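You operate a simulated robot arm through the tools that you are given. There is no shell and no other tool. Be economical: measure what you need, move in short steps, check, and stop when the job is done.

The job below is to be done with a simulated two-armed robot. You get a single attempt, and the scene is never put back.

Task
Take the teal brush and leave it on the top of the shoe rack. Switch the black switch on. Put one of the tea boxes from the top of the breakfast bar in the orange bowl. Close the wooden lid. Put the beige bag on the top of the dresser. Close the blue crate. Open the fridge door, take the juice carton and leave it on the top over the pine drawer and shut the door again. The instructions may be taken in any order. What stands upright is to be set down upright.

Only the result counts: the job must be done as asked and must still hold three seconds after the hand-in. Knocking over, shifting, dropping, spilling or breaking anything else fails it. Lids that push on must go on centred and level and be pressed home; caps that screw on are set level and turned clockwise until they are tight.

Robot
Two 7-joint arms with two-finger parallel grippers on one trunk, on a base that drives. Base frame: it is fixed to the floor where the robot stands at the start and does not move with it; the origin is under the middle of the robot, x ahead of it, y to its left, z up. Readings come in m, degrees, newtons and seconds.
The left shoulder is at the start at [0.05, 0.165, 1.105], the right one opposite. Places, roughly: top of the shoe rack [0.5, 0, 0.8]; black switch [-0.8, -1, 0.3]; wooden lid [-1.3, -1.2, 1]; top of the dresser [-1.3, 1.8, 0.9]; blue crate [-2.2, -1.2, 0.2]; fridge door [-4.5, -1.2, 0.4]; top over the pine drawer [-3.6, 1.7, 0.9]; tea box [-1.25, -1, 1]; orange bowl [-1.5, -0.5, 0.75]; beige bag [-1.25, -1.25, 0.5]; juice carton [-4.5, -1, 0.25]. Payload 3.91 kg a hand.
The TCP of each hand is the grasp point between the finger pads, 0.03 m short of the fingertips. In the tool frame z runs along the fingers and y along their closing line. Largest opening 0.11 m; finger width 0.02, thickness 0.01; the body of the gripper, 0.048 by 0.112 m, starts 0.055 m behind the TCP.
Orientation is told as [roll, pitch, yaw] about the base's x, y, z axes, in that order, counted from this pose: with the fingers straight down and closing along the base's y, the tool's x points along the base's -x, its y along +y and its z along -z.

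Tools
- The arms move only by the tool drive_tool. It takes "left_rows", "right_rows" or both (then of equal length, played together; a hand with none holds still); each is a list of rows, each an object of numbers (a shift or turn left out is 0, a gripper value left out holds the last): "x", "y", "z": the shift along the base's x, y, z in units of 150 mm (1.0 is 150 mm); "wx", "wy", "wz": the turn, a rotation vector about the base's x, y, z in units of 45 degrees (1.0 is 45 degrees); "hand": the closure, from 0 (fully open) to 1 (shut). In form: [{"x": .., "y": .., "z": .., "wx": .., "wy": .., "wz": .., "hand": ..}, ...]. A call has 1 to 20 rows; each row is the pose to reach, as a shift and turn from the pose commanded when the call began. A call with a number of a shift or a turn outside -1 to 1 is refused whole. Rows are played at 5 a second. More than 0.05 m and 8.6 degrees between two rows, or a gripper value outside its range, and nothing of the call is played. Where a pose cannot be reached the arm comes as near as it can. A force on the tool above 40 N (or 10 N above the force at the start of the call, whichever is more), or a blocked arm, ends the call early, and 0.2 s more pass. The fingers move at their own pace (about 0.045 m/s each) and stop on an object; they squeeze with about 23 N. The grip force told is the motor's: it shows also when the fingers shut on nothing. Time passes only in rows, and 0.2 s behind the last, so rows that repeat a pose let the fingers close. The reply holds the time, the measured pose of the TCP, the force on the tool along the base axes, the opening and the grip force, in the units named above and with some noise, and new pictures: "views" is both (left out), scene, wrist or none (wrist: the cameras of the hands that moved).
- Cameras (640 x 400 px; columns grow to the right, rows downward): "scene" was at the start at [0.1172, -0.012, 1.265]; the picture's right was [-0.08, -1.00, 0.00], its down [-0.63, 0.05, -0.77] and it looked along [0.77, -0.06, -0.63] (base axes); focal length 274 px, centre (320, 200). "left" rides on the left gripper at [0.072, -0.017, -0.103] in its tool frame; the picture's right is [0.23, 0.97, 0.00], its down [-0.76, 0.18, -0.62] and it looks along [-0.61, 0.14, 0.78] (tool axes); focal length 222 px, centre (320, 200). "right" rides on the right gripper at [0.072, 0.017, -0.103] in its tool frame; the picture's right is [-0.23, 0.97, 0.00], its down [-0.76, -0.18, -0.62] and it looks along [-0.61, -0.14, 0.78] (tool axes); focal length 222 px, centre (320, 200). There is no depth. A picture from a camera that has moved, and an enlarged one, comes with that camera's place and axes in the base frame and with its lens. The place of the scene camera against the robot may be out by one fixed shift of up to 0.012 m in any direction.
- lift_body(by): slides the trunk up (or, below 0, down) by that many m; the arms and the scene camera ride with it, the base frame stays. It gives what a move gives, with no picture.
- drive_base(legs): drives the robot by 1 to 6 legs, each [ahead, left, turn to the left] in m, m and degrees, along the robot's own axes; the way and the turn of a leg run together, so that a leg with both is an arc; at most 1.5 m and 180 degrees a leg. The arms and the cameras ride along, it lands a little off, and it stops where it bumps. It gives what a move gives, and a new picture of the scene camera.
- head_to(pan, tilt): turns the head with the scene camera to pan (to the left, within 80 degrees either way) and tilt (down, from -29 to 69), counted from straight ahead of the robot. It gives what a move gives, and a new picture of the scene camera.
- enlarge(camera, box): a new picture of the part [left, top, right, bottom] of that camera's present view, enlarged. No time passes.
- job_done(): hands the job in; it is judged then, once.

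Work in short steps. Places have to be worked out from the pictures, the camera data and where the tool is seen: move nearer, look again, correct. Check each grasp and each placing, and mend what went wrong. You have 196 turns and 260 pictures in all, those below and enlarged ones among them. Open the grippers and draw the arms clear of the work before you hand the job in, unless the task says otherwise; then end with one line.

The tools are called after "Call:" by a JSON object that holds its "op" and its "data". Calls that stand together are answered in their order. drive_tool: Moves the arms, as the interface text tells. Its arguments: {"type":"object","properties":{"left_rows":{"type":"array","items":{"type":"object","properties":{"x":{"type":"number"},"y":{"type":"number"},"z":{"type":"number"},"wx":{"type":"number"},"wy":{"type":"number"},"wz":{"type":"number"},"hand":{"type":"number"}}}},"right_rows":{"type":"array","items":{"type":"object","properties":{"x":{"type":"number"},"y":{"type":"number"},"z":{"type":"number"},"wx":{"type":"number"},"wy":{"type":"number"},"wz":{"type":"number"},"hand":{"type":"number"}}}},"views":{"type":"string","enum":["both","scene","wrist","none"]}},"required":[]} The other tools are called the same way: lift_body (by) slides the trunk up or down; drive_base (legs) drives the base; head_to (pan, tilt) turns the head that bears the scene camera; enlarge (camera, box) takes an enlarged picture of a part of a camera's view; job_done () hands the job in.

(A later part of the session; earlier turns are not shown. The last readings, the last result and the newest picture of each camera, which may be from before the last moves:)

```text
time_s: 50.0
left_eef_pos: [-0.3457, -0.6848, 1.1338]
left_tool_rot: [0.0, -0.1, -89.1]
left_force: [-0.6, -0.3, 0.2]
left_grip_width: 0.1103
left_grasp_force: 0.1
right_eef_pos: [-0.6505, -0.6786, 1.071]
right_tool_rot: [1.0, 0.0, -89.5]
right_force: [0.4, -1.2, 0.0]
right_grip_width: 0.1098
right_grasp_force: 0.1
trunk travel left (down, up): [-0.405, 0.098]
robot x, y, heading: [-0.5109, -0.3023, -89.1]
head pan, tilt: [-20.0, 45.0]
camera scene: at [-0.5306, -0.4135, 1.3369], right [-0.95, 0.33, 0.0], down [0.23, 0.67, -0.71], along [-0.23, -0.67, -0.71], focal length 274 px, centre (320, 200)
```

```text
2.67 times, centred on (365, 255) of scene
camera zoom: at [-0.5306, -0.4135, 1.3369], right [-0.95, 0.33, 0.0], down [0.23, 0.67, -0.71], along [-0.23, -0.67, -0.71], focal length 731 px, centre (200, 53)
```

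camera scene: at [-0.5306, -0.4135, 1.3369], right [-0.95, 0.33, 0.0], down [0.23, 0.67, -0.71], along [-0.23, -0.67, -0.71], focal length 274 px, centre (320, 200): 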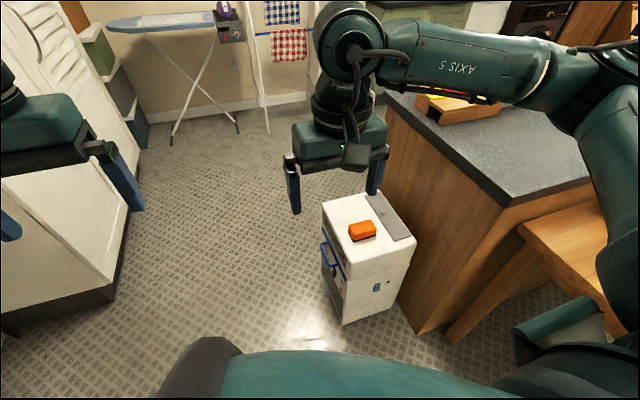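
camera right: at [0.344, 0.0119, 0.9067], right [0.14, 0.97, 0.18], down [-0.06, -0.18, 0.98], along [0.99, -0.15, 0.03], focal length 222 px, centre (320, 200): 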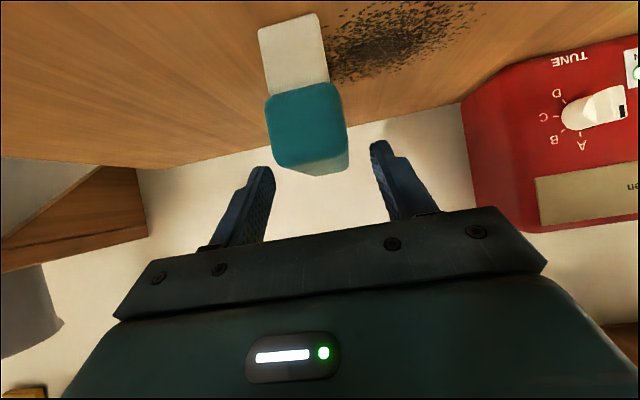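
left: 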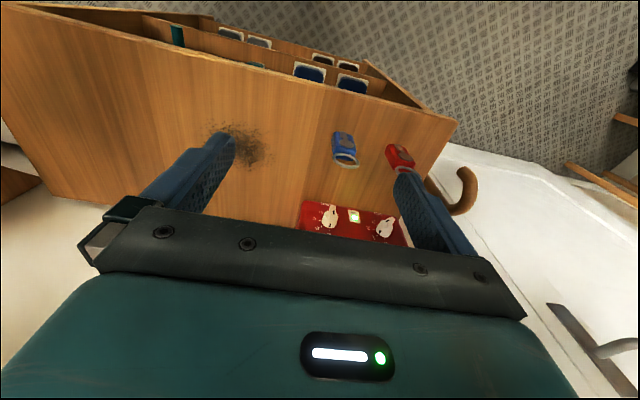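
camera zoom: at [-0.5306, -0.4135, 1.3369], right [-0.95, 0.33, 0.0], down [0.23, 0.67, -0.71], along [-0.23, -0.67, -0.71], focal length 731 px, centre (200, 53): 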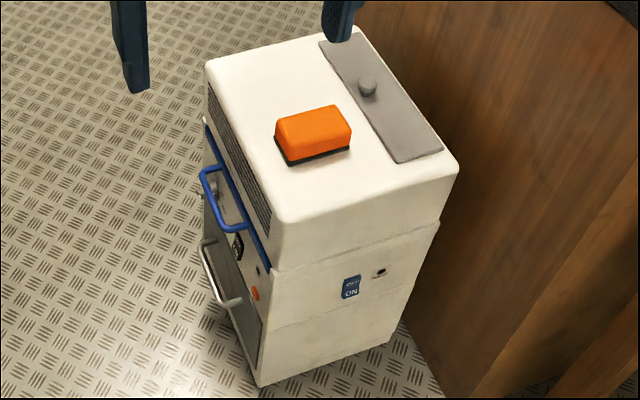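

I lower the trunk and shift left to see the box's front (+x) and near side (+y) better.

Call:
{"op": "lift_body", "data": {"by": -0.35}}

Call:
{"op": "drive_base", "data": {"legs": [[-0.1, 0.15, 0]]}}

Call:
{"op": "head_to", "data": {"pan": -35, "tilt": 38}}

Call:
{"op": "enlarge", "data": {"camera": "scene", "box": [220, 180, 420, 380]}}

```text
time_s: 53.5
left_eef_pos: [-0.3441, -0.6846, 0.7856]
left_tool_rot: [0.0, 0.0, -89.0]
left_force: [-0.2, -0.8, 0.5]
left_grip_width: 0.1101
left_grasp_force: 0.1
right_eef_pos: [-0.6499, -0.6772, 0.7211]
right_tool_rot: [0.9, 0.0, -89.4]
right_force: [-1.4, 0.1, 0.1]
right_grip_width: 0.1102
right_grasp_force: 0.1
trunk travel left (down, up): [-0.055, 0.448]
robot x, y, heading: [-0.5045, -0.3018, -89.1]
head pan, tilt: [-20.0, 45.0]
```

```text
time_s: 55.0
left_eef_pos: [-0.1952, -0.5806, 0.7852]
left_tool_rot: [0.0, 0.0, -89.1]
left_force: [-0.3, 0.4, -0.2]
left_grip_width: 0.1099
left_grasp_force: 0.0
right_eef_pos: [-0.5022, -0.5758, 0.7219]
right_tool_rot: [1.0, 0.0, -89.4]
right_force: [0.7, 0.0, 0.0]
right_grip_width: 0.11
right_grasp_force: 0.1
trunk travel left (down, up): [-0.055, 0.448]
robot x, y, heading: [-0.3593, -0.1991, -89.0]
head pan, tilt: [-20.0, 45.0]
camera scene: at [-0.3811, -0.3089, 0.9868], right [-0.95, 0.32, 0.0], down [0.23, 0.67, -0.71], along [-0.23, -0.67, -0.71], focal length 274 px, centre (320, 200)
```

scene: 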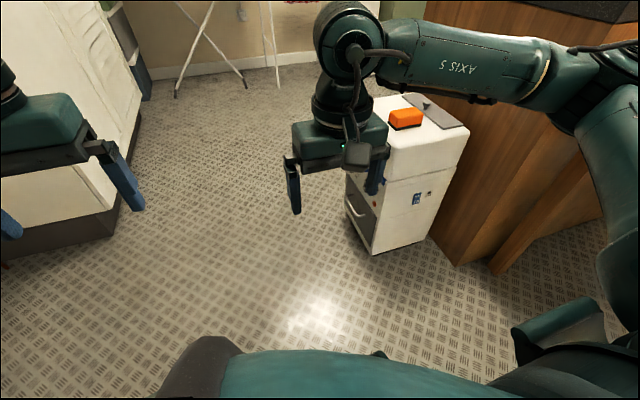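

```text
time_s: 55.7
left_eef_pos: [-0.196, -0.5825, 0.7846]
left_tool_rot: [0.0, 0.0, -89.0]
left_force: [-0.5, -0.2, 0.0]
left_grip_width: 0.1098
left_grasp_force: 0.0
right_eef_pos: [-0.5017, -0.5729, 0.722]
right_tool_rot: [0.9, 0.0, -89.4]
right_force: [-0.4, -0.1, 1.0]
right_grip_width: 0.1098
right_grasp_force: 0.0
trunk travel left (down, up): [-0.055, 0.448]
robot x, y, heading: [-0.3611, -0.2007, -89.0]
head pan, tilt: [-35.0, 38.0]
camera scene: at [-0.4028, -0.3036, 0.9971], right [-0.83, 0.56, 0.0], down [0.34, 0.51, -0.79], along [-0.44, -0.65, -0.62], focal length 274 px, centre (320, 200)
```

scene: 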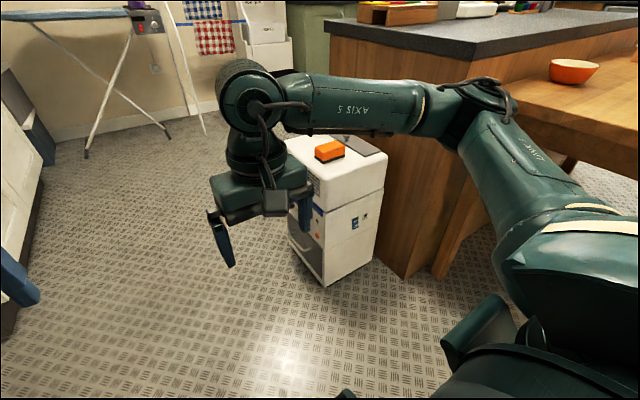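

```text
2.00 times, centred on (320, 280) of scene
camera zoom: at [-0.4028, -0.3036, 0.9971], right [-0.83, 0.56, 0.0], down [0.34, 0.51, -0.79], along [-0.44, -0.65, -0.62], focal length 548 px, centre (320, 40)
```

zoom: 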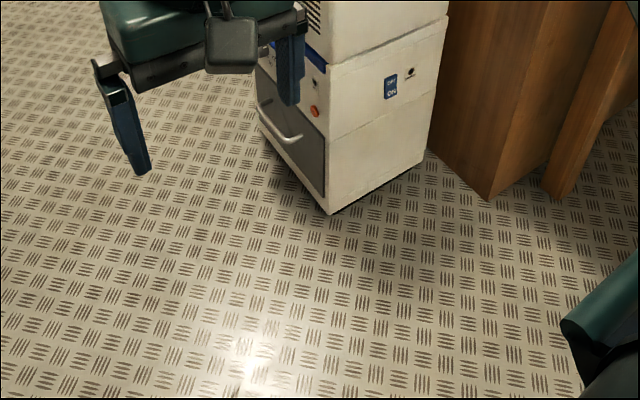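

Call:
{"op": "enlarge", "data": {"camera": "scene", "box": [335, 205, 385, 240]}}

Call:
{"op": "drive_base", "data": {"legs": [[-0.2, 0.15, 0], [0, 0, -40]]}}

```text
11.43 times, centred on (360, 222) of scene
camera zoom: at [-0.4028, -0.3036, 0.9971], right [-0.83, 0.56, 0.0], down [0.34, 0.51, -0.79], along [-0.44, -0.65, -0.62], focal length 3133 px, centre (-137, -57)
```

zoom: 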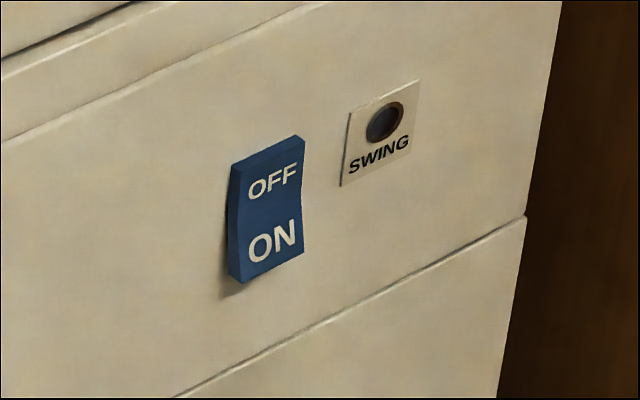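

```text
time_s: 59.4
left_eef_pos: [-0.3324, -0.3934, 0.7846]
left_tool_rot: [0.0, 0.0, -128.9]
left_force: [0.1, -0.4, 0.4]
left_grip_width: 0.1098
left_grasp_force: 0.0
right_eef_pos: [-0.5614, -0.1901, 0.7218]
right_tool_rot: [0.9, 0.0, -129.3]
right_force: [-0.5, -0.5, -0.5]
right_grip_width: 0.1099
right_grasp_force: 0.1
trunk travel left (down, up): [-0.055, 0.448]
robot x, y, heading: [-0.2068, 0.0037, -128.9]
head pan, tilt: [-35.0, 38.0]
camera scene: at [-0.3095, -0.046, 0.9971], right [-0.28, 0.96, 0.0], down [0.59, 0.17, -0.79], along [-0.76, -0.22, -0.62], focal length 274 px, centre (320, 200)
```

scene: 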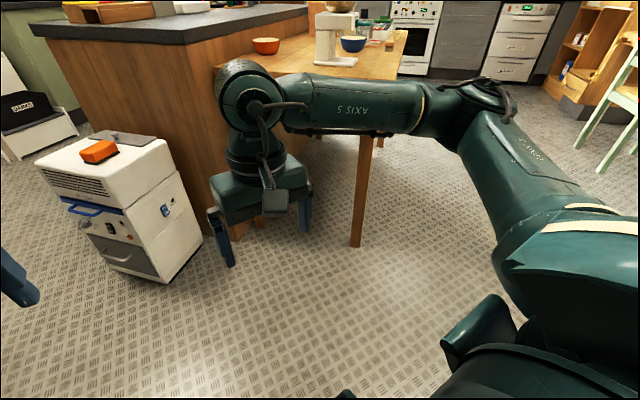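

The side rocker is blue. I look at the appliance's front for a black switch.

Call:
{"op": "head_to", "data": {"pan": 10, "tilt": 38}}

Call:
{"op": "enlarge", "data": {"camera": "scene", "box": [280, 120, 480, 260]}}

```text
time_s: 60.6
left_eef_pos: [-0.3321, -0.3925, 0.785]
left_tool_rot: [-0.1, 0.0, -128.9]
left_force: [-0.1, -0.3, 0.0]
left_grip_width: 0.11
left_grasp_force: 0.0
right_eef_pos: [-0.5623, -0.1893, 0.7217]
right_tool_rot: [0.9, 0.0, -129.4]
right_force: [-0.2, 0.9, 0.3]
right_grip_width: 0.1102
right_grasp_force: 0.1
trunk travel left (down, up): [-0.055, 0.448]
robot x, y, heading: [-0.2095, 0.0054, -128.9]
head pan, tilt: [10.0, 38.0]
camera scene: at [-0.2684, -0.0976, 0.9971], right [-0.88, 0.48, 0.0], down [0.3, 0.54, -0.79], along [-0.38, -0.69, -0.62], focal length 274 px, centre (320, 200)
```

scene: 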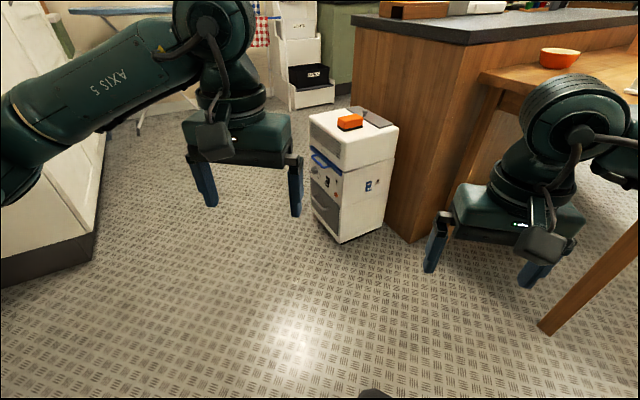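

```text
2.86 times, centred on (380, 190) of scene
camera zoom: at [-0.2684, -0.0976, 0.9971], right [-0.88, 0.48, 0.0], down [0.3, 0.54, -0.79], along [-0.38, -0.69, -0.62], focal length 783 px, centre (149, 229)
```

zoom: 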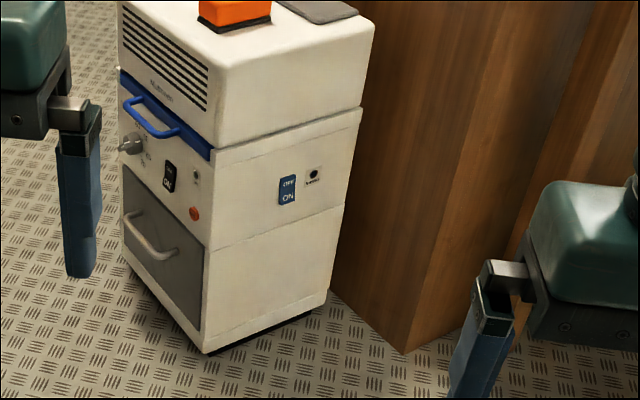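

Black rocker on the front (+x) face. Zoom tightly.

Call:
{"op": "enlarge", "data": {"camera": "scene", "box": [305, 155, 355, 205]}}

```text
8.00 times, centred on (330, 180) of scene
camera zoom: at [-0.2684, -0.0976, 0.9971], right [-0.88, 0.48, 0.0], down [0.3, 0.54, -0.79], along [-0.38, -0.69, -0.62], focal length 2193 px, centre (240, 360)
```

zoom: 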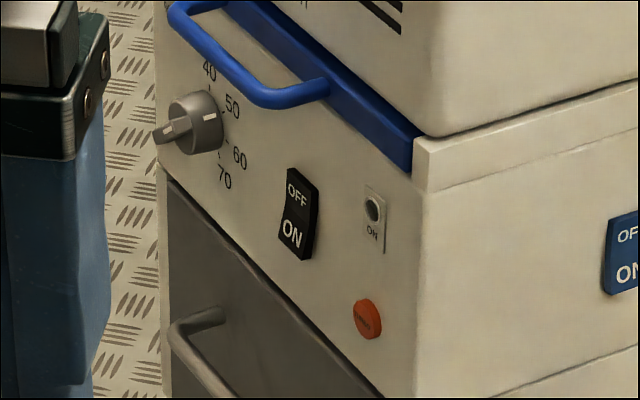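

Black rocker at about (-0.79, -0.977, 0.297), with ON at the bottom. I drive to about (-0.2,-0.8) facing -x to use the left hand.

Call:
{"op": "drive_base", "data": {"legs": [[0.633, 0.498, 0], [0, 0, -51]]}}

Call:
{"op": "head_to", "data": {"pan": 10, "tilt": 50}}

```text
time_s: 67.2
left_eef_pos: [-0.6097, -0.9541, 0.7848]
left_tool_rot: [-0.1, 0.1, 179.9]
left_force: [-0.7, -1.3, -0.8]
left_grip_width: 0.1099
left_grasp_force: 0.1
right_eef_pos: [-0.5964, -0.6484, 0.7219]
right_tool_rot: [0.9, -0.1, 179.5]
right_force: [0.0, -0.1, 1.3]
right_grip_width: 0.11
right_grasp_force: 0.1
trunk travel left (down, up): [-0.055, 0.448]
robot x, y, heading: [-0.2227, -0.7989, 180.0]
head pan, tilt: [10.0, 38.0]
camera scene: at [-0.3346, -0.8187, 0.9971], right [-0.17, 0.98, 0.0], down [0.61, 0.11, -0.79], along [-0.78, -0.14, -0.62], focal length 274 px, centre (320, 200)
```

scene: 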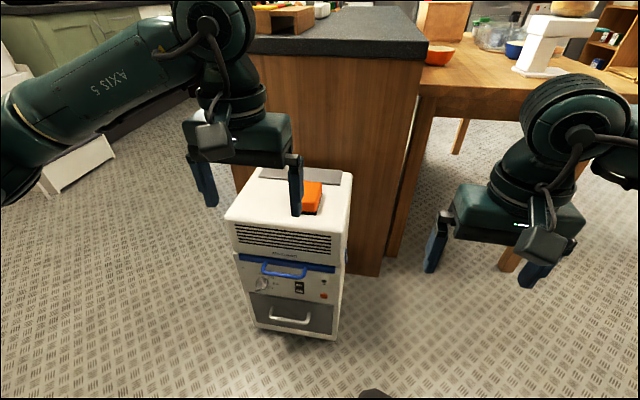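

```text
time_s: 67.9
left_eef_pos: [-0.6083, -0.9538, 0.7835]
left_tool_rot: [-0.1, 0.0, 180.0]
left_force: [-0.1, 0.1, -0.3]
left_grip_width: 0.11
left_grasp_force: 0.1
right_eef_pos: [-0.5968, -0.6476, 0.7214]
right_tool_rot: [0.9, 0.2, 179.5]
right_force: [0.7, 0.3, 0.2]
right_grip_width: 0.1101
right_grasp_force: 0.0
trunk travel left (down, up): [-0.055, 0.448]
robot x, y, heading: [-0.2194, -0.7969, 179.8]
head pan, tilt: [10.0, 50.0]
camera scene: at [-0.3255, -0.8171, 0.98], right [-0.17, 0.98, 0.0], down [0.75, 0.13, -0.64], along [-0.63, -0.11, -0.77], focal length 274 px, centre (320, 200)
```

scene: 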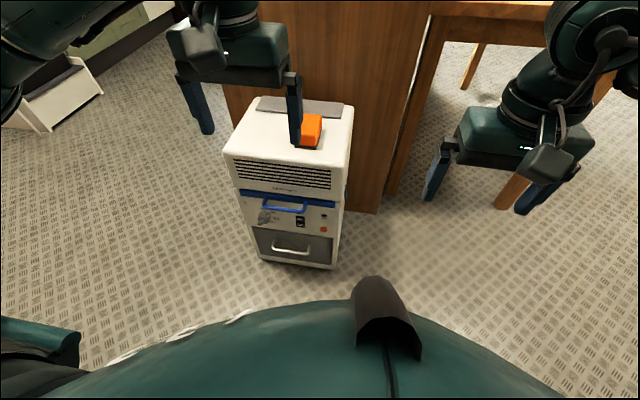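

Switch center estimate now (-0.79, -0.963, 0.302). I tilt the left hand towards -x, close it, and lower it in front of the box.

Call:
{"op": "drive_tool", "data": {"left_rows": [{"wy": 0.17, "z": -0.17, "hand": 1}, {"wy": 0.34, "z": -0.34}, {"wy": 0.51, "z": -0.51}, {"wy": 0.68, "z": -0.68}, {"wy": 0.85, "z": -0.85}, {"wy": 1, "z": -1}], "views": "none"}}

Call:
{"op": "drive_tool", "data": {"left_rows": [{"wy": 0.1, "z": -0.3}, {"wy": 0.2, "z": -0.6}, {"wy": 0.3, "z": -0.9}, {"wy": 0.3, "z": -1}], "views": "none"}}

Call:
{"op": "drive_tool", "data": {"left_rows": [{"z": -0.3, "y": -0.03}, {"z": -0.6, "y": -0.06}, {"z": -0.9, "y": -0.06}, {"z": -1, "y": -0.06}], "views": "both"}}

```text
time_s: 69.3
left_eef_pos: [-0.6116, -0.9545, 0.632]
left_tool_rot: [-0.1, -45.2, 180.0]
left_force: [0.1, 0.0, -0.4]
left_grip_width: 0.0
left_grasp_force: 14.1
right_eef_pos: [-0.5956, -0.6478, 0.7212]
right_tool_rot: [0.9, 0.0, 179.5]
right_force: [-0.6, -0.8, 0.1]
right_grip_width: 0.1102
right_grasp_force: 0.1
trunk travel left (down, up): [-0.055, 0.448]
robot x, y, heading: [-0.2237, -0.797, 180.0]
head pan, tilt: [10.0, 50.0]
```

```text
time_s: 70.3
left_eef_pos: [-0.6118, -0.8958, 0.5301]
left_tool_rot: [0.4, -58.5, 179.9]
left_force: [0.1, -0.4, -0.8]
left_grip_width: 0.0001
left_grasp_force: 23.2
left hand out of reach, approached as far as the arm can: row 2, 3, 4
right_eef_pos: [-0.5967, -0.6493, 0.7223]
right_tool_rot: [1.0, 0.1, 179.4]
right_force: [0.4, -0.3, -0.1]
right_grip_width: 0.1101
right_grasp_force: 0.0
trunk travel left (down, up): [-0.055, 0.448]
robot x, y, heading: [-0.2253, -0.7985, 179.8]
head pan, tilt: [10.0, 50.0]
```

```text
time_s: 71.1
left_eef_pos: [-0.6384, -0.8528, 0.479]
left_tool_rot: [1.2, -62.1, -179.6]
left_force: [49.8, -47.4, 147.8]
left_grip_width: 0.0002
left_grasp_force: 22.7
left hand out of reach, approached as far as the arm can: row 1, 2, 3
right_eef_pos: [-0.5942, -0.6465, 0.7224]
right_tool_rot: [0.8, -0.1, 179.4]
right_force: [0.2, 0.4, 0.1]
right_grip_width: 0.1098
right_grasp_force: 0.0
trunk travel left (down, up): [-0.055, 0.448]
robot x, y, heading: [-0.2236, -0.795, 179.8]
head pan, tilt: [10.0, 50.0]
stopped in row 3 (left hand): the force on the tool passed its limit (the readings are from after the stop); the commanded pose is now the measured one
camera scene: at [-0.3216, -0.8171, 0.9797], right [-0.17, 0.98, 0.0], down [0.75, 0.13, -0.65], along [-0.64, -0.11, -0.76], focal length 274 px, centre (320, 200)
camera left: at [-0.5143, -0.8323, 0.4625], right [0.13, -0.97, -0.19], down [0.2, -0.16, 0.97], along [-0.97, -0.17, 0.17], focal length 222 px, centre (320, 200)
```

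scene: 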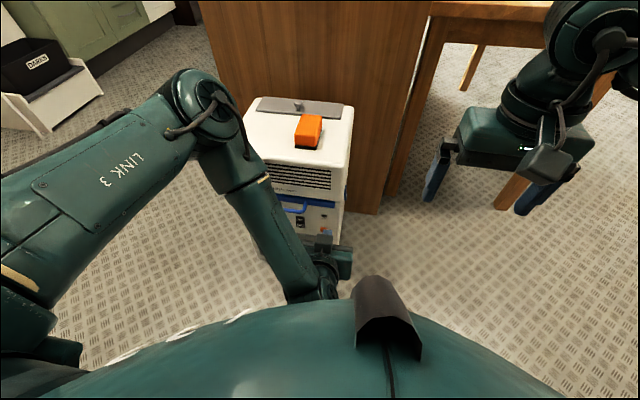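
left: 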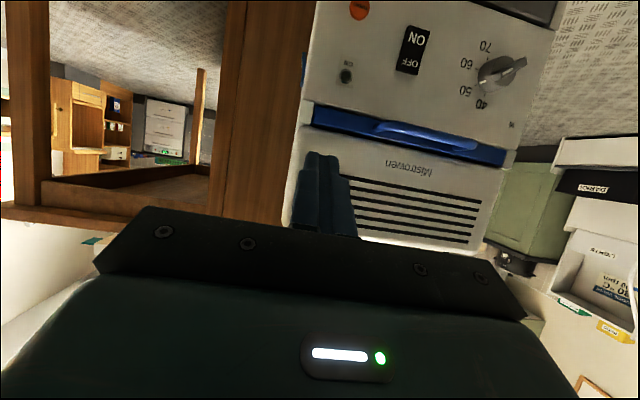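

The hand pressed on the robot's own base since the arm is too folded with the low trunk. I raise the trunk by 0.3 m, which unloads it, and lower the hand with a straighter arm.

Call:
{"op": "lift_body", "data": {"by": 0.3}}

Call:
{"op": "drive_tool", "data": {"left_rows": [{"x": -0.1, "y": -0.3, "z": -0.3, "wy": -0.15}, {"x": -0.2, "y": -0.6, "z": -0.6, "wy": -0.3}, {"x": -0.2, "y": -0.74, "z": -0.8, "wy": -0.45}], "views": "none"}}

```text
time_s: 74.1
left_eef_pos: [-0.6384, -0.8531, 0.7714]
left_tool_rot: [1.0, -61.9, -179.3]
left_force: [-0.1, -0.7, 0.5]
left_grip_width: 0.0
left_grasp_force: 23.4
right_eef_pos: [-0.5964, -0.6484, 1.0202]
right_tool_rot: [0.8, 0.2, 179.4]
right_force: [0.0, -0.2, -0.8]
right_grip_width: 0.1101
right_grasp_force: 0.0
trunk travel left (down, up): [-0.355, 0.148]
robot x, y, heading: [-0.2241, -0.8006, 179.8]
head pan, tilt: [10.0, 50.0]
```

```text
refused: row 1 steps farther than a row can; nothing moved
```

Call:
{"op": "drive_tool", "data": {"left_rows": [{"y": -0.2, "z": -0.2, "wy": -0.1}, {"y": -0.4, "z": -0.4, "wy": -0.2}, {"y": -0.6, "z": -0.6, "wy": -0.3}, {"y": -0.72, "z": -0.8, "wy": -0.35}, {"y": -0.72, "z": -1, "wy": -0.35}], "views": "none"}}

Call:
{"op": "drive_tool", "data": {"left_rows": [{"z": -0.25}, {"z": -0.5}, {"z": -0.75}, {"z": -1}], "views": "both"}}

```text
time_s: 75.3
left_eef_pos: [-0.6716, -0.9059, 0.6485]
left_tool_rot: [3.6, -44.3, -179.3]
left_force: [-0.2, 0.1, -1.1]
left_grip_width: 0.0
left_grasp_force: 22.7
left hand out of reach, approached as far as the arm can: row 1, 2, 3, 4, 5
right_eef_pos: [-0.5977, -0.6481, 1.0207]
right_tool_rot: [0.8, 0.3, 179.3]
right_force: [-0.3, 0.3, 1.0]
right_grip_width: 0.11
right_grasp_force: 0.1
trunk travel left (down, up): [-0.355, 0.148]
robot x, y, heading: [-0.2214, -0.7994, 180.1]
head pan, tilt: [10.0, 50.0]
```

```text
time_s: 76.3
left_eef_pos: [-0.6874, -0.8833, 0.4995]
left_tool_rot: [4.6, -43.5, -179.2]
left_force: [-0.8, 0.6, 0.9]
left_grip_width: 0.0
left_grasp_force: 23.0
left hand out of reach, approached as far as the arm can: row 1, 2, 3, 4
right_eef_pos: [-0.5955, -0.6475, 1.0214]
right_tool_rot: [0.8, 0.2, 179.4]
right_force: [-0.2, 0.5, 0.0]
right_grip_width: 0.11
right_grasp_force: 0.0
trunk travel left (down, up): [-0.355, 0.148]
robot x, y, heading: [-0.2205, -0.8014, 180.1]
head pan, tilt: [10.0, 50.0]
camera scene: at [-0.3252, -0.8171, 1.28], right [-0.17, 0.98, 0.0], down [0.75, 0.13, -0.64], along [-0.63, -0.11, -0.77], focal length 274 px, centre (320, 200)
camera left: at [-0.5652, -0.8563, 0.5214], right [0.23, -0.97, -0.1], down [-0.12, -0.13, 0.98], along [-0.97, -0.22, -0.14], focal length 222 px, centre (320, 200)
```

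scene: 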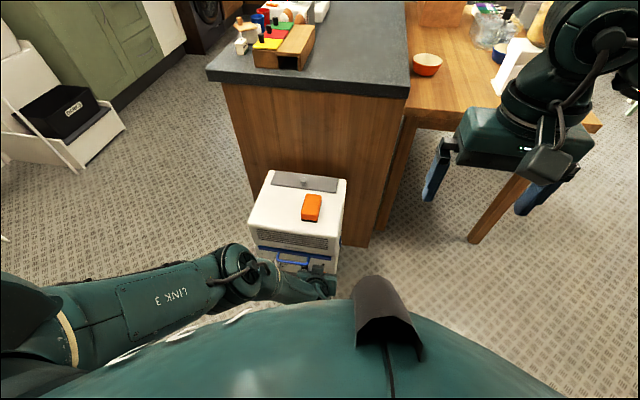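
left: 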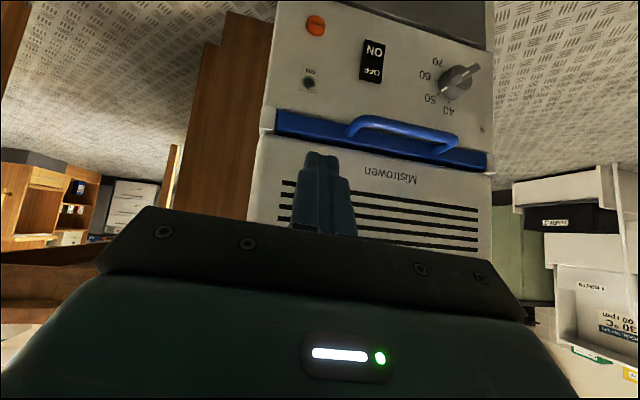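

The arm's elbow-out posture favors hand positions nearer the centre line. I shift the base left (−y) by 0.075 m and then lower further.

Call:
{"op": "drive_base", "data": {"legs": [[0, 0.075, 0]]}}

Call:
{"op": "drive_tool", "data": {"left_rows": [{"y": 0.25, "z": 0.0}, {"y": 0.48, "z": 0.0}, {"y": 0.48, "z": -0.25}, {"y": 0.48, "z": -0.5}, {"y": 0.48, "z": -0.75}, {"y": 0.48, "z": -1}], "views": "wrist"}}

```text
time_s: 77.3
left_eef_pos: [-0.6876, -0.9591, 0.4981]
left_tool_rot: [4.5, -43.4, -179.3]
left_force: [-0.2, -0.1, 0.9]
left_grip_width: 0.0
left_grasp_force: 23.0
right_eef_pos: [-0.5976, -0.7227, 1.0195]
right_tool_rot: [0.8, 0.2, 179.4]
right_force: [-0.2, 0.1, -0.4]
right_grip_width: 0.1099
right_grasp_force: 0.0
trunk travel left (down, up): [-0.355, 0.148]
robot x, y, heading: [-0.226, -0.8721, -180.2]
head pan, tilt: [10.0, 50.0]
camera scene: at [-0.3254, -0.8928, 1.2799], right [-0.17, 0.98, 0.0], down [0.75, 0.13, -0.64], along [-0.63, -0.11, -0.77], focal length 274 px, centre (320, 200)
```

scene: 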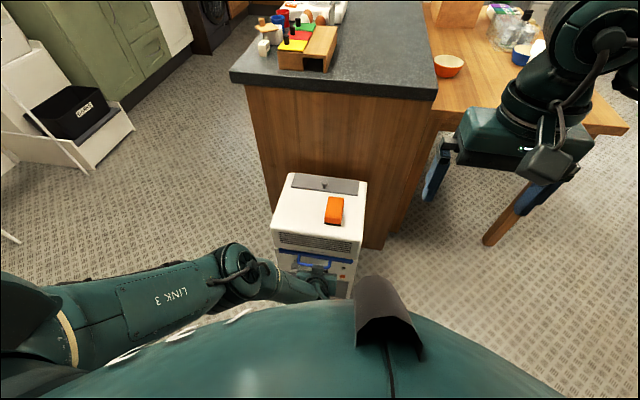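

```text
time_s: 78.8
left_eef_pos: [-0.6821, -0.8944, 0.5039]
left_tool_rot: [3.8, -46.2, -178.6]
left_force: [-0.5, 0.0, 0.2]
left_grip_width: 0.0
left_grasp_force: 22.9
left hand out of reach, approached as far as the arm can: row 2, 3, 4, 5, 6
right_eef_pos: [-0.5961, -0.7232, 1.0213]
right_tool_rot: [0.7, 0.2, 179.4]
right_force: [-0.3, 0.3, -0.5]
right_grip_width: 0.11
right_grasp_force: 0.0
trunk travel left (down, up): [-0.355, 0.148]
robot x, y, heading: [-0.223, -0.8697, -180.3]
head pan, tilt: [10.0, 50.0]
camera left: at [-0.5588, -0.8678, 0.5216], right [0.23, -0.97, -0.12], down [-0.07, -0.14, 0.99], along [-0.97, -0.22, -0.1], focal length 222 px, centre (320, 200)
```

left: 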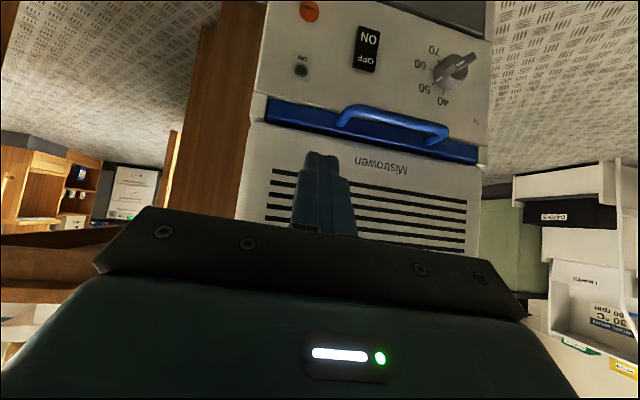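

The reach limit here is posture-related. I back the base up and extend the hand further ahead (as it worked for the brush), then lower the trunk.

Call:
{"op": "drive_base", "data": {"legs": [[-0.13, 0.06, 0]]}}

Call:
{"op": "drive_tool", "data": {"left_rows": [{"x": -0.2, "z": 0.15}, {"x": -0.4, "z": 0.3}, {"x": -0.6, "z": 0.45}, {"x": -0.75, "z": 0.6}], "views": "none"}}

Call:
{"op": "lift_body", "data": {"by": -0.2}}

```text
time_s: 80.1
left_eef_pos: [-0.5503, -0.956, 0.5035]
left_tool_rot: [4.1, -46.2, -179.2]
left_force: [0.4, 0.1, -0.5]
left_grip_width: 0.0002
left_grasp_force: 23.4
right_eef_pos: [-0.4637, -0.7827, 1.0208]
right_tool_rot: [0.8, 0.1, 179.3]
right_force: [-0.1, -1.7, 0.9]
right_grip_width: 0.1103
right_grasp_force: 0.2
trunk travel left (down, up): [-0.355, 0.148]
robot x, y, heading: [-0.0901, -0.9351, 179.9]
head pan, tilt: [10.0, 50.0]
camera scene: at [-0.1923, -0.9526, 1.28], right [-0.17, 0.99, 0.0], down [0.75, 0.13, -0.64], along [-0.63, -0.11, -0.77], focal length 274 px, centre (320, 200)
```

scene: 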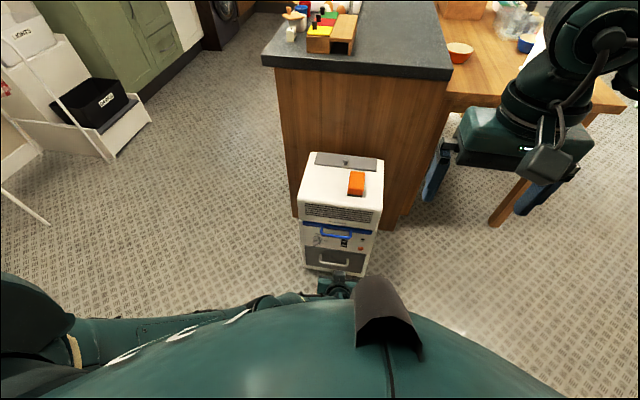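

```text
time_s: 81.1
left_eef_pos: [-0.6612, -0.9561, 0.5934]
left_tool_rot: [4.1, -46.3, -179.1]
left_force: [-0.2, -0.4, -0.3]
left_grip_width: 0.0
left_grasp_force: 23.0
left hand out of reach, approached as far as the arm can: row 1
right_eef_pos: [-0.4642, -0.7811, 1.021]
right_tool_rot: [0.7, 0.3, 179.3]
right_force: [-0.3, -1.4, -0.1]
right_grip_width: 0.1101
right_grasp_force: 0.1
trunk travel left (down, up): [-0.355, 0.148]
robot x, y, heading: [-0.088, -0.9379, 180.1]
head pan, tilt: [10.0, 50.0]
```

```text
time_s: 83.3
left_eef_pos: [-0.6619, -0.9567, 0.3933]
left_tool_rot: [4.1, -46.3, -179.1]
left_force: [-1.1, 0.2, -0.8]
left_grip_width: 0.0
left_grasp_force: 22.6
right_eef_pos: [-0.4653, -0.7827, 0.8206]
right_tool_rot: [0.8, 0.2, 179.2]
right_force: [-0.6, 0.1, 0.0]
right_grip_width: 0.1099
right_grasp_force: 0.1
trunk travel left (down, up): [-0.155, 0.348]
robot x, y, heading: [-0.0906, -0.9304, 179.7]
head pan, tilt: [10.0, 50.0]
```

Good, no contact. Lower a further 0.07 m and look from the hand camera.

Call:
{"op": "lift_body", "data": {"by": -0.07}}

Call:
{"op": "drive_tool", "data": {"left_rows": [{"x": -0.1}], "views": "wrist"}}

```text
time_s: 84.4
left_eef_pos: [-0.6614, -0.9572, 0.3228]
left_tool_rot: [4.2, -46.1, -179.1]
left_force: [-0.1, -0.2, 0.2]
left_grip_width: 0.0
left_grasp_force: 23.3
right_eef_pos: [-0.4641, -0.7826, 0.7503]
right_tool_rot: [0.7, 0.2, 179.3]
right_force: [-0.4, 0.0, -0.4]
right_grip_width: 0.1102
right_grasp_force: 0.1
trunk travel left (down, up): [-0.085, 0.418]
robot x, y, heading: [-0.0891, -0.932, 179.7]
head pan, tilt: [10.0, 50.0]
```

```text
time_s: 84.8
left_eef_pos: [-0.6685, -0.9566, 0.3233]
left_tool_rot: [4.1, -46.3, -179.1]
left_force: [0.0, -0.1, 0.2]
left_grip_width: 0.0
left_grasp_force: 23.0
left hand out of reach, approached as far as the arm can: row 1
right_eef_pos: [-0.4634, -0.783, 0.75]
right_tool_rot: [0.7, 0.2, 179.3]
right_force: [-0.5, -1.0, 0.0]
right_grip_width: 0.11
right_grasp_force: 0.1
trunk travel left (down, up): [-0.085, 0.418]
robot x, y, heading: [-0.0908, -0.9311, 179.9]
head pan, tilt: [10.0, 50.0]
camera left: at [-0.5454, -0.9303, 0.3396], right [0.22, -0.97, -0.12], down [-0.07, -0.13, 0.99], along [-0.97, -0.21, -0.1], focal length 222 px, centre (320, 200)
```

left: 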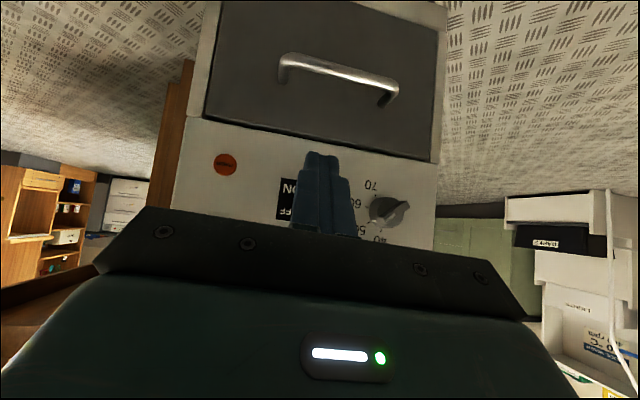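

The tip is aimed nearly at the ON half (target about y -0.95, z 0.302). I nudge y, then drive the base ahead 0.08 m.

Call:
{"op": "drive_tool", "data": {"left_rows": [{"y": 0.04, "z": -0.01}], "views": "none"}}

Call:
{"op": "drive_base", "data": {"legs": [[0.075, 0, 0]]}}

Call:
{"op": "enlarge", "data": {"camera": "left", "box": [160, 60, 480, 260]}}

```text
time_s: 85.2
left_eef_pos: [-0.6654, -0.9533, 0.3207]
left_tool_rot: [4.2, -46.1, -179.1]
left_force: [0.4, 0.4, 0.2]
left_grip_width: 0.0
left_grasp_force: 23.4
right_eef_pos: [-0.4642, -0.7821, 0.7501]
right_tool_rot: [0.8, 0.2, 179.3]
right_force: [0.2, 0.3, -0.2]
right_grip_width: 0.11
right_grasp_force: 0.1
trunk travel left (down, up): [-0.085, 0.418]
robot x, y, heading: [-0.0885, -0.9338, 180.2]
head pan, tilt: [10.0, 50.0]
```

```text
time_s: 86.2
left_eef_pos: [-0.7433, -0.9533, 0.3207]
left_tool_rot: [4.1, -46.2, -179.1]
left_force: [0.0, -0.2, -0.5]
left_grip_width: 0.0
left_grasp_force: 22.9
right_eef_pos: [-0.5378, -0.7829, 0.7505]
right_tool_rot: [0.8, 0.2, 179.4]
right_force: [-0.4, -0.5, -0.5]
right_grip_width: 0.1102
right_grasp_force: 0.0
trunk travel left (down, up): [-0.085, 0.418]
robot x, y, heading: [-0.1678, -0.9346, 179.8]
head pan, tilt: [10.0, 50.0]
camera scene: at [-0.2669, -0.9522, 1.0099], right [-0.17, 0.99, 0.0], down [0.75, 0.13, -0.64], along [-0.63, -0.11, -0.77], focal length 274 px, centre (320, 200)
```

scene: 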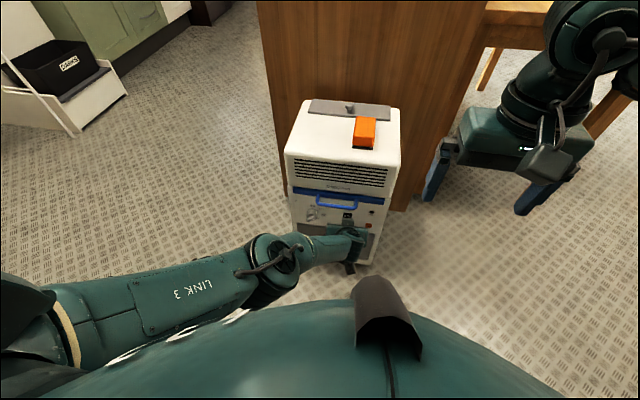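

```text
2.00 times, centred on (320, 160) of left
camera zoom: at [-0.618, -0.9267, 0.3384], right [0.22, -0.97, -0.12], down [-0.07, -0.13, 0.99], along [-0.97, -0.21, -0.09], focal length 444 px, centre (320, 280)
```

zoom: 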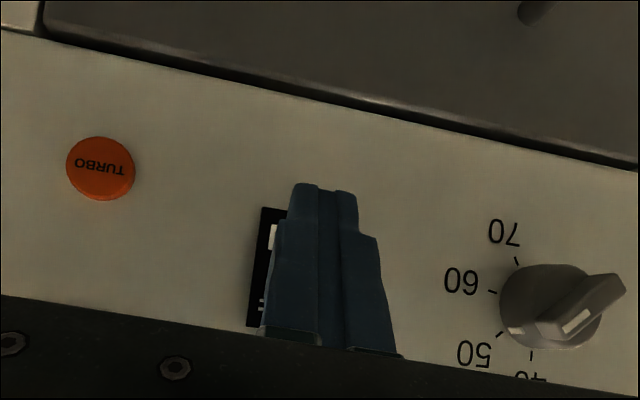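

The tip is a little low and to the side relative to the rocker. I raise 10 mm and shift +y 6 mm, then press by moving −x.

Call:
{"op": "drive_tool", "data": {"left_rows": [{"y": 0.045, "z": 0.07}, {"y": 0.045, "z": 0.07, "x": -0.05}, {"y": 0.045, "z": 0.07, "x": -0.1}, {"y": 0.045, "z": 0.07, "x": -0.14}, {"y": 0.045, "z": 0.07, "x": -0.18}], "views": "wrist"}}

```text
time_s: 87.4
left_eef_pos: [-0.7512, -0.9482, 0.3327]
left_tool_rot: [3.8, -45.6, -179.2]
left_force: [34.7, 4.8, 2.8]
left_grip_width: 0.0003
left_grasp_force: 22.9
left hand out of reach, approached as far as the arm can: row 3, 4, 5
right_eef_pos: [-0.5374, -0.7824, 0.7509]
right_tool_rot: [0.9, 0.2, 179.3]
right_force: [-0.5, -0.3, 0.0]
right_grip_width: 0.1101
right_grasp_force: 0.1
trunk travel left (down, up): [-0.085, 0.418]
robot x, y, heading: [-0.167, -0.9356, 179.5]
head pan, tilt: [10.0, 50.0]
camera left: at [-0.6283, -0.9231, 0.351], right [0.22, -0.97, -0.12], down [-0.08, -0.14, 0.99], along [-0.97, -0.21, -0.11], focal length 222 px, centre (320, 200)
```

left: 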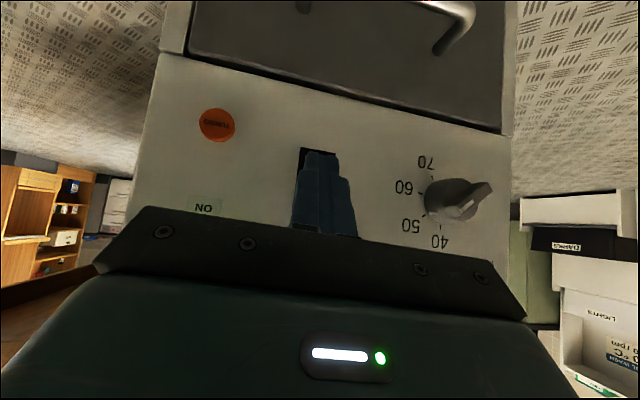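

34.7 N press on the ON half. I back off to see the rocker state.

Call:
{"op": "drive_base", "data": {"legs": [[-0.15, 0, 0]]}}

Call:
{"op": "enlarge", "data": {"camera": "scene", "box": [320, 150, 420, 220]}}

Call:
{"op": "enlarge", "data": {"camera": "left", "box": [220, 100, 380, 240]}}

```text
time_s: 88.8
left_eef_pos: [-0.611, -0.9522, 0.3352]
left_tool_rot: [4.1, -46.2, -179.2]
left_force: [-0.2, -1.1, -0.1]
left_grip_width: 0.0001
left_grasp_force: 22.9
right_eef_pos: [-0.3905, -0.7812, 0.7504]
right_tool_rot: [0.8, 0.3, 179.4]
right_force: [0.1, 0.3, -0.2]
right_grip_width: 0.1099
right_grasp_force: 0.1
trunk travel left (down, up): [-0.085, 0.418]
robot x, y, heading: [-0.0161, -0.9357, 179.8]
head pan, tilt: [10.0, 50.0]
camera scene: at [-0.1197, -0.9524, 1.0099], right [-0.17, 0.99, 0.0], down [0.75, 0.13, -0.64], along [-0.63, -0.11, -0.77], focal length 274 px, centre (320, 200)
```

scene: 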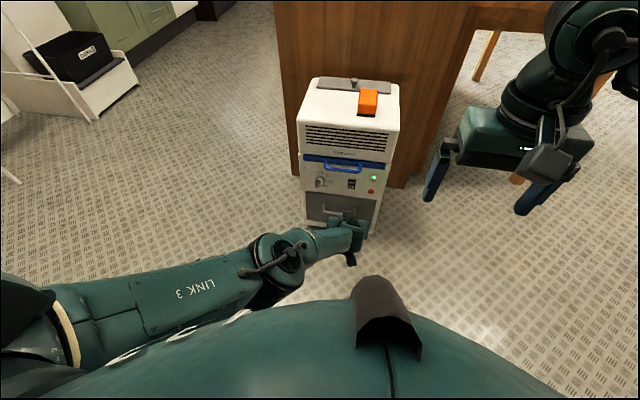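

```text
5.71 times, centred on (370, 185) of scene
camera zoom: at [-0.1197, -0.9524, 1.0099], right [-0.17, 0.99, 0.0], down [0.75, 0.13, -0.64], along [-0.63, -0.11, -0.77], focal length 1566 px, centre (34, 286)
```

zoom: 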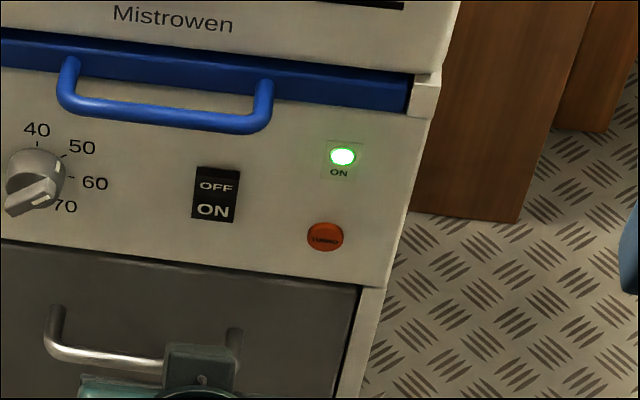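

```text
2.86 times, centred on (300, 170) of left
camera zoom: at [-0.4866, -0.9266, 0.3533], right [0.22, -0.97, -0.12], down [-0.07, -0.13, 0.99], along [-0.97, -0.21, -0.09], focal length 635 px, centre (377, 286)
```

zoom: 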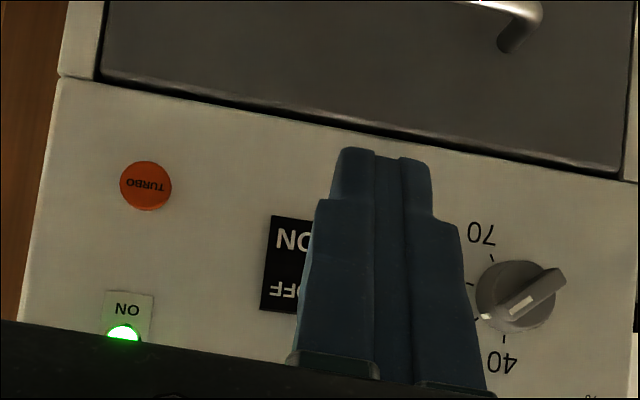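

The green ON lamp is lit. Now I restore the left hand to a compact upright pose and raise the trunk.

Call:
{"op": "lift_body", "data": {"by": 0.4}}

Call:
{"op": "drive_tool", "data": {"left_rows": [{"wy": -0.17, "x": 0.15, "y": -0.1, "z": 0.2}, {"wy": -0.34, "x": 0.3, "y": -0.2, "z": 0.4}, {"wy": -0.51, "x": 0.45, "y": -0.3, "z": 0.6}, {"wy": -0.68, "x": 0.6, "y": -0.4, "z": 0.8}, {"wy": -0.85, "x": 0.75, "y": -0.5, "z": 1}, {"wy": -1, "x": 0.9, "y": -0.6, "z": 1, "hand": 0}], "views": "none"}}

Call:
{"op": "drive_tool", "data": {"left_rows": [{"x": 0.1, "y": -0.2, "z": 0.2}, {"x": 0.2, "y": -0.3, "z": 0.4}, {"x": 0.3, "y": -0.3, "z": 0.6}, {"x": 0.3, "y": -0.3, "z": 0.9}], "views": "none"}}

Call:
{"op": "drive_base", "data": {"legs": [[0, 0.85, 0], [0.6, 0, 0], [0.6, 0, 0], [0, 0, -90]]}}

```text
time_s: 92.6
left_eef_pos: [-0.6103, -0.9524, 0.7363]
left_tool_rot: [4.2, -46.2, -179.2]
left_force: [0.4, -0.3, -0.2]
left_grip_width: 0.0001
left_grasp_force: 22.7
right_eef_pos: [-0.3904, -0.7825, 1.1505]
right_tool_rot: [0.9, 0.2, 179.4]
right_force: [-0.1, 0.4, -0.4]
right_grip_width: 0.1099
right_grasp_force: 0.0
trunk travel left (down, up): [-0.485, 0.018]
robot x, y, heading: [-0.0173, -0.9357, 179.7]
head pan, tilt: [10.0, 50.0]
```

```text
time_s: 94.0
left_eef_pos: [-0.4745, -1.0433, 0.8869]
left_tool_rot: [4.7, -1.1, -179.6]
left_force: [0.0, 0.3, 0.0]
left_grip_width: 0.0331
left_grasp_force: 0.0
right_eef_pos: [-0.3912, -0.7828, 1.1497]
right_tool_rot: [0.8, 0.3, 179.3]
right_force: [0.1, -0.8, 0.5]
right_grip_width: 0.11
right_grasp_force: 0.0
trunk travel left (down, up): [-0.485, 0.018]
robot x, y, heading: [-0.0217, -0.9309, 179.7]
head pan, tilt: [10.0, 50.0]
```

```text
time_s: 95.0
left_eef_pos: [-0.4298, -1.0884, 1.0215]
left_tool_rot: [4.8, -1.2, -179.3]
left_force: [0.5, 0.3, 0.4]
left_grip_width: 0.11
left_grasp_force: 0.0
right_eef_pos: [-0.391, -0.7822, 1.1518]
right_tool_rot: [0.9, 0.2, 179.4]
right_force: [-0.7, -0.2, 0.2]
right_grip_width: 0.1101
right_grasp_force: 0.1
trunk travel left (down, up): [-0.485, 0.018]
robot x, y, heading: [-0.0161, -0.9333, 179.6]
head pan, tilt: [10.0, 50.0]
```

```text
time_s: 97.2
left_eef_pos: [-0.4315, -1.2676, 1.0192]
left_tool_rot: [4.6, -1.2, -179.3]
left_force: [-0.5, -0.6, 0.1]
left_grip_width: 0.11
left_grasp_force: 0.0
right_eef_pos: [-0.3919, -0.9603, 1.1515]
right_tool_rot: [0.6, 0.1, 179.2]
right_force: [-0.1, -0.4, 0.1]
right_grip_width: 0.1101
right_grasp_force: 0.0
trunk travel left (down, up): [-0.485, 0.018]
robot x, y, heading: [-0.015, -1.1116, 180.1]
head pan, tilt: [10.0, 50.0]
stopped in leg 1: the robot was blocked; the commanded pose is now the measured one
camera scene: at [-0.1211, -1.1317, 1.4099], right [-0.17, 0.98, 0.0], down [0.75, 0.13, -0.64], along [-0.63, -0.11, -0.77], focal length 274 px, centre (320, 200)
```

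scene: 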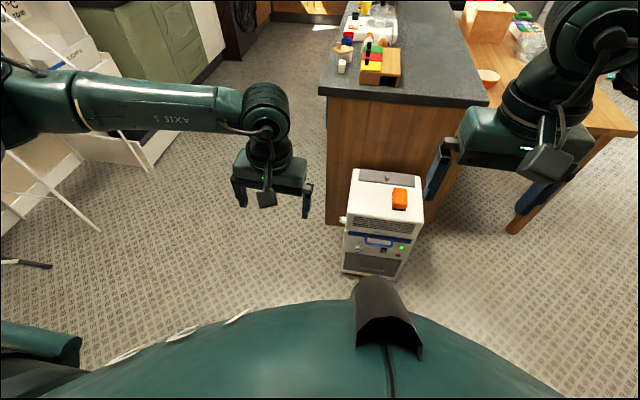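

Base blocked by the cabinet on the left. I go ahead first, then left, then along the aisle.

Call:
{"op": "drive_base", "data": {"legs": [[0.35, 0, 0], [0, 0.7, 0], [0.8, 0, 0], [0, 0, -90]]}}

Call:
{"op": "head_to", "data": {"pan": 0, "tilt": 40}}

```text
time_s: 110.8
left_eef_pos: [-1.3424, -1.3968, 1.0202]
left_tool_rot: [4.7, -1.2, 89.0]
left_force: [0.0, -0.4, -0.2]
left_grip_width: 0.1097
left_grasp_force: 0.0
right_eef_pos: [-1.0372, -1.4431, 1.1502]
right_tool_rot: [0.8, 0.2, 87.7]
right_force: [-0.1, 0.0, 0.4]
right_grip_width: 0.1101
right_grasp_force: 0.0
trunk travel left (down, up): [-0.485, 0.018]
robot x, y, heading: [-1.1994, -1.8133, 88.4]
head pan, tilt: [10.0, 50.0]
camera scene: at [-1.2067, -1.7129, 1.4099], right [0.99, 0.15, 0.0], down [0.11, -0.76, -0.64], along [-0.09, 0.64, -0.77], focal length 274 px, centre (320, 200)
```

scene: 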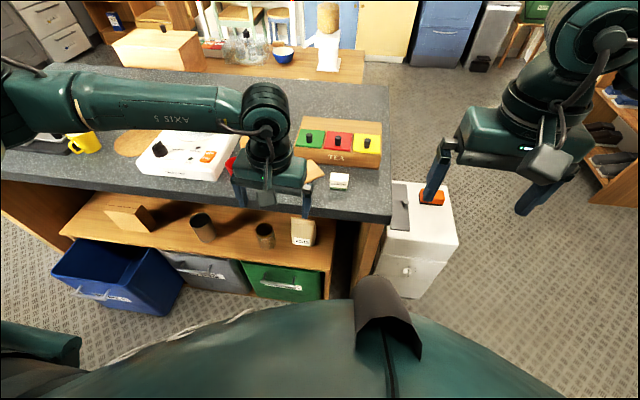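

```text
time_s: 111.5
left_eef_pos: [-1.3429, -1.3959, 1.0195]
left_tool_rot: [4.6, -1.2, 89.0]
left_force: [-0.5, -0.6, 0.4]
left_grip_width: 0.11
left_grasp_force: 0.1
right_eef_pos: [-1.0371, -1.4436, 1.1508]
right_tool_rot: [0.8, 0.2, 87.7]
right_force: [0.1, 0.0, 0.3]
right_grip_width: 0.1101
right_grasp_force: 0.1
trunk travel left (down, up): [-0.485, 0.018]
robot x, y, heading: [-1.1986, -1.8135, 88.6]
head pan, tilt: [0.0, 40.0]
camera scene: at [-1.1933, -1.7041, 1.4241], right [1.0, -0.03, 0.0], down [-0.02, -0.64, -0.77], along [0.02, 0.77, -0.64], focal length 274 px, centre (320, 200)
```

scene: 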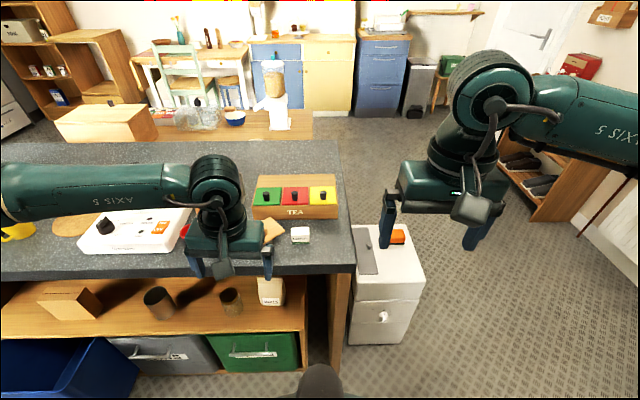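

Good overview: TEA caddy, an OATS bag on the lower shelf, blue crate pulled out. I shift the left hand aside and zoom in.

Call:
{"op": "drive_tool", "data": {"left_rows": [{"x": -0.2, "y": -0.2}, {"x": -0.4, "y": -0.4, "z": 0.1}, {"x": -0.6, "y": -0.6, "z": 0.2}, {"x": -0.8, "y": -0.6, "z": 0.3}], "views": "scene"}}

Call:
{"op": "enlarge", "data": {"camera": "scene", "box": [200, 160, 360, 320]}}

Call:
{"op": "enlarge", "data": {"camera": "scene", "box": [0, 90, 200, 260]}}

```text
time_s: 112.5
left_eef_pos: [-1.4632, -1.4863, 1.0654]
left_tool_rot: [4.7, -1.2, 88.9]
left_force: [-0.4, -0.3, -0.2]
left_grip_width: 0.11
left_grasp_force: 0.0
right_eef_pos: [-1.0373, -1.4425, 1.1509]
right_tool_rot: [0.8, 0.2, 87.7]
right_force: [0.0, -0.2, -0.5]
right_grip_width: 0.1101
right_grasp_force: 0.0
trunk travel left (down, up): [-0.485, 0.018]
robot x, y, heading: [-1.2004, -1.8149, 88.6]
head pan, tilt: [0.0, 40.0]
camera scene: at [-1.1935, -1.7042, 1.4241], right [1.0, -0.03, 0.0], down [-0.02, -0.64, -0.77], along [0.02, 0.77, -0.64], focal length 274 px, centre (320, 200)
```

scene: 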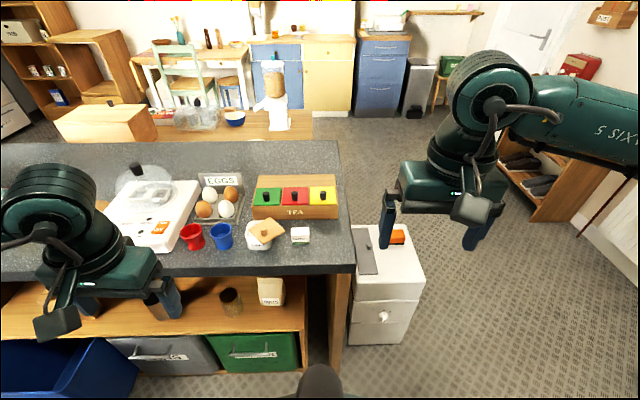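

```text
2.50 times, centred on (280, 240) of scene
camera zoom: at [-1.1935, -1.7042, 1.4241], right [1.0, -0.03, 0.0], down [-0.02, -0.64, -0.77], along [0.02, 0.77, -0.64], focal length 685 px, centre (420, 100)
```

zoom: 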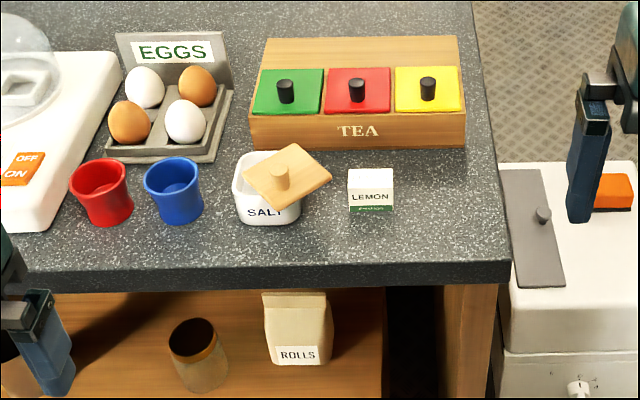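

```text
2.35 times, centred on (100, 175) of scene
camera zoom: at [-1.1935, -1.7042, 1.4241], right [1.0, -0.03, 0.0], down [-0.02, -0.64, -0.77], along [0.02, 0.77, -0.64], focal length 645 px, centre (838, 259)
```

zoom: 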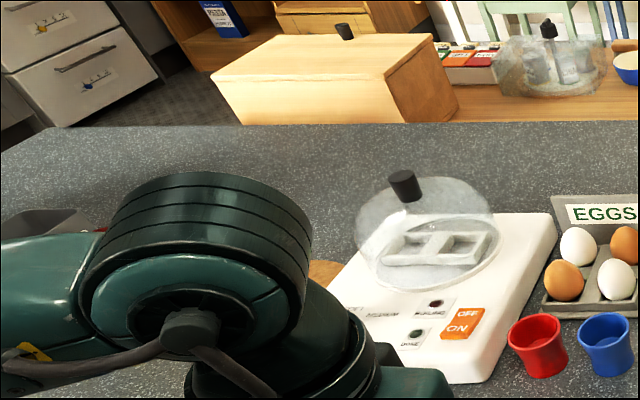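

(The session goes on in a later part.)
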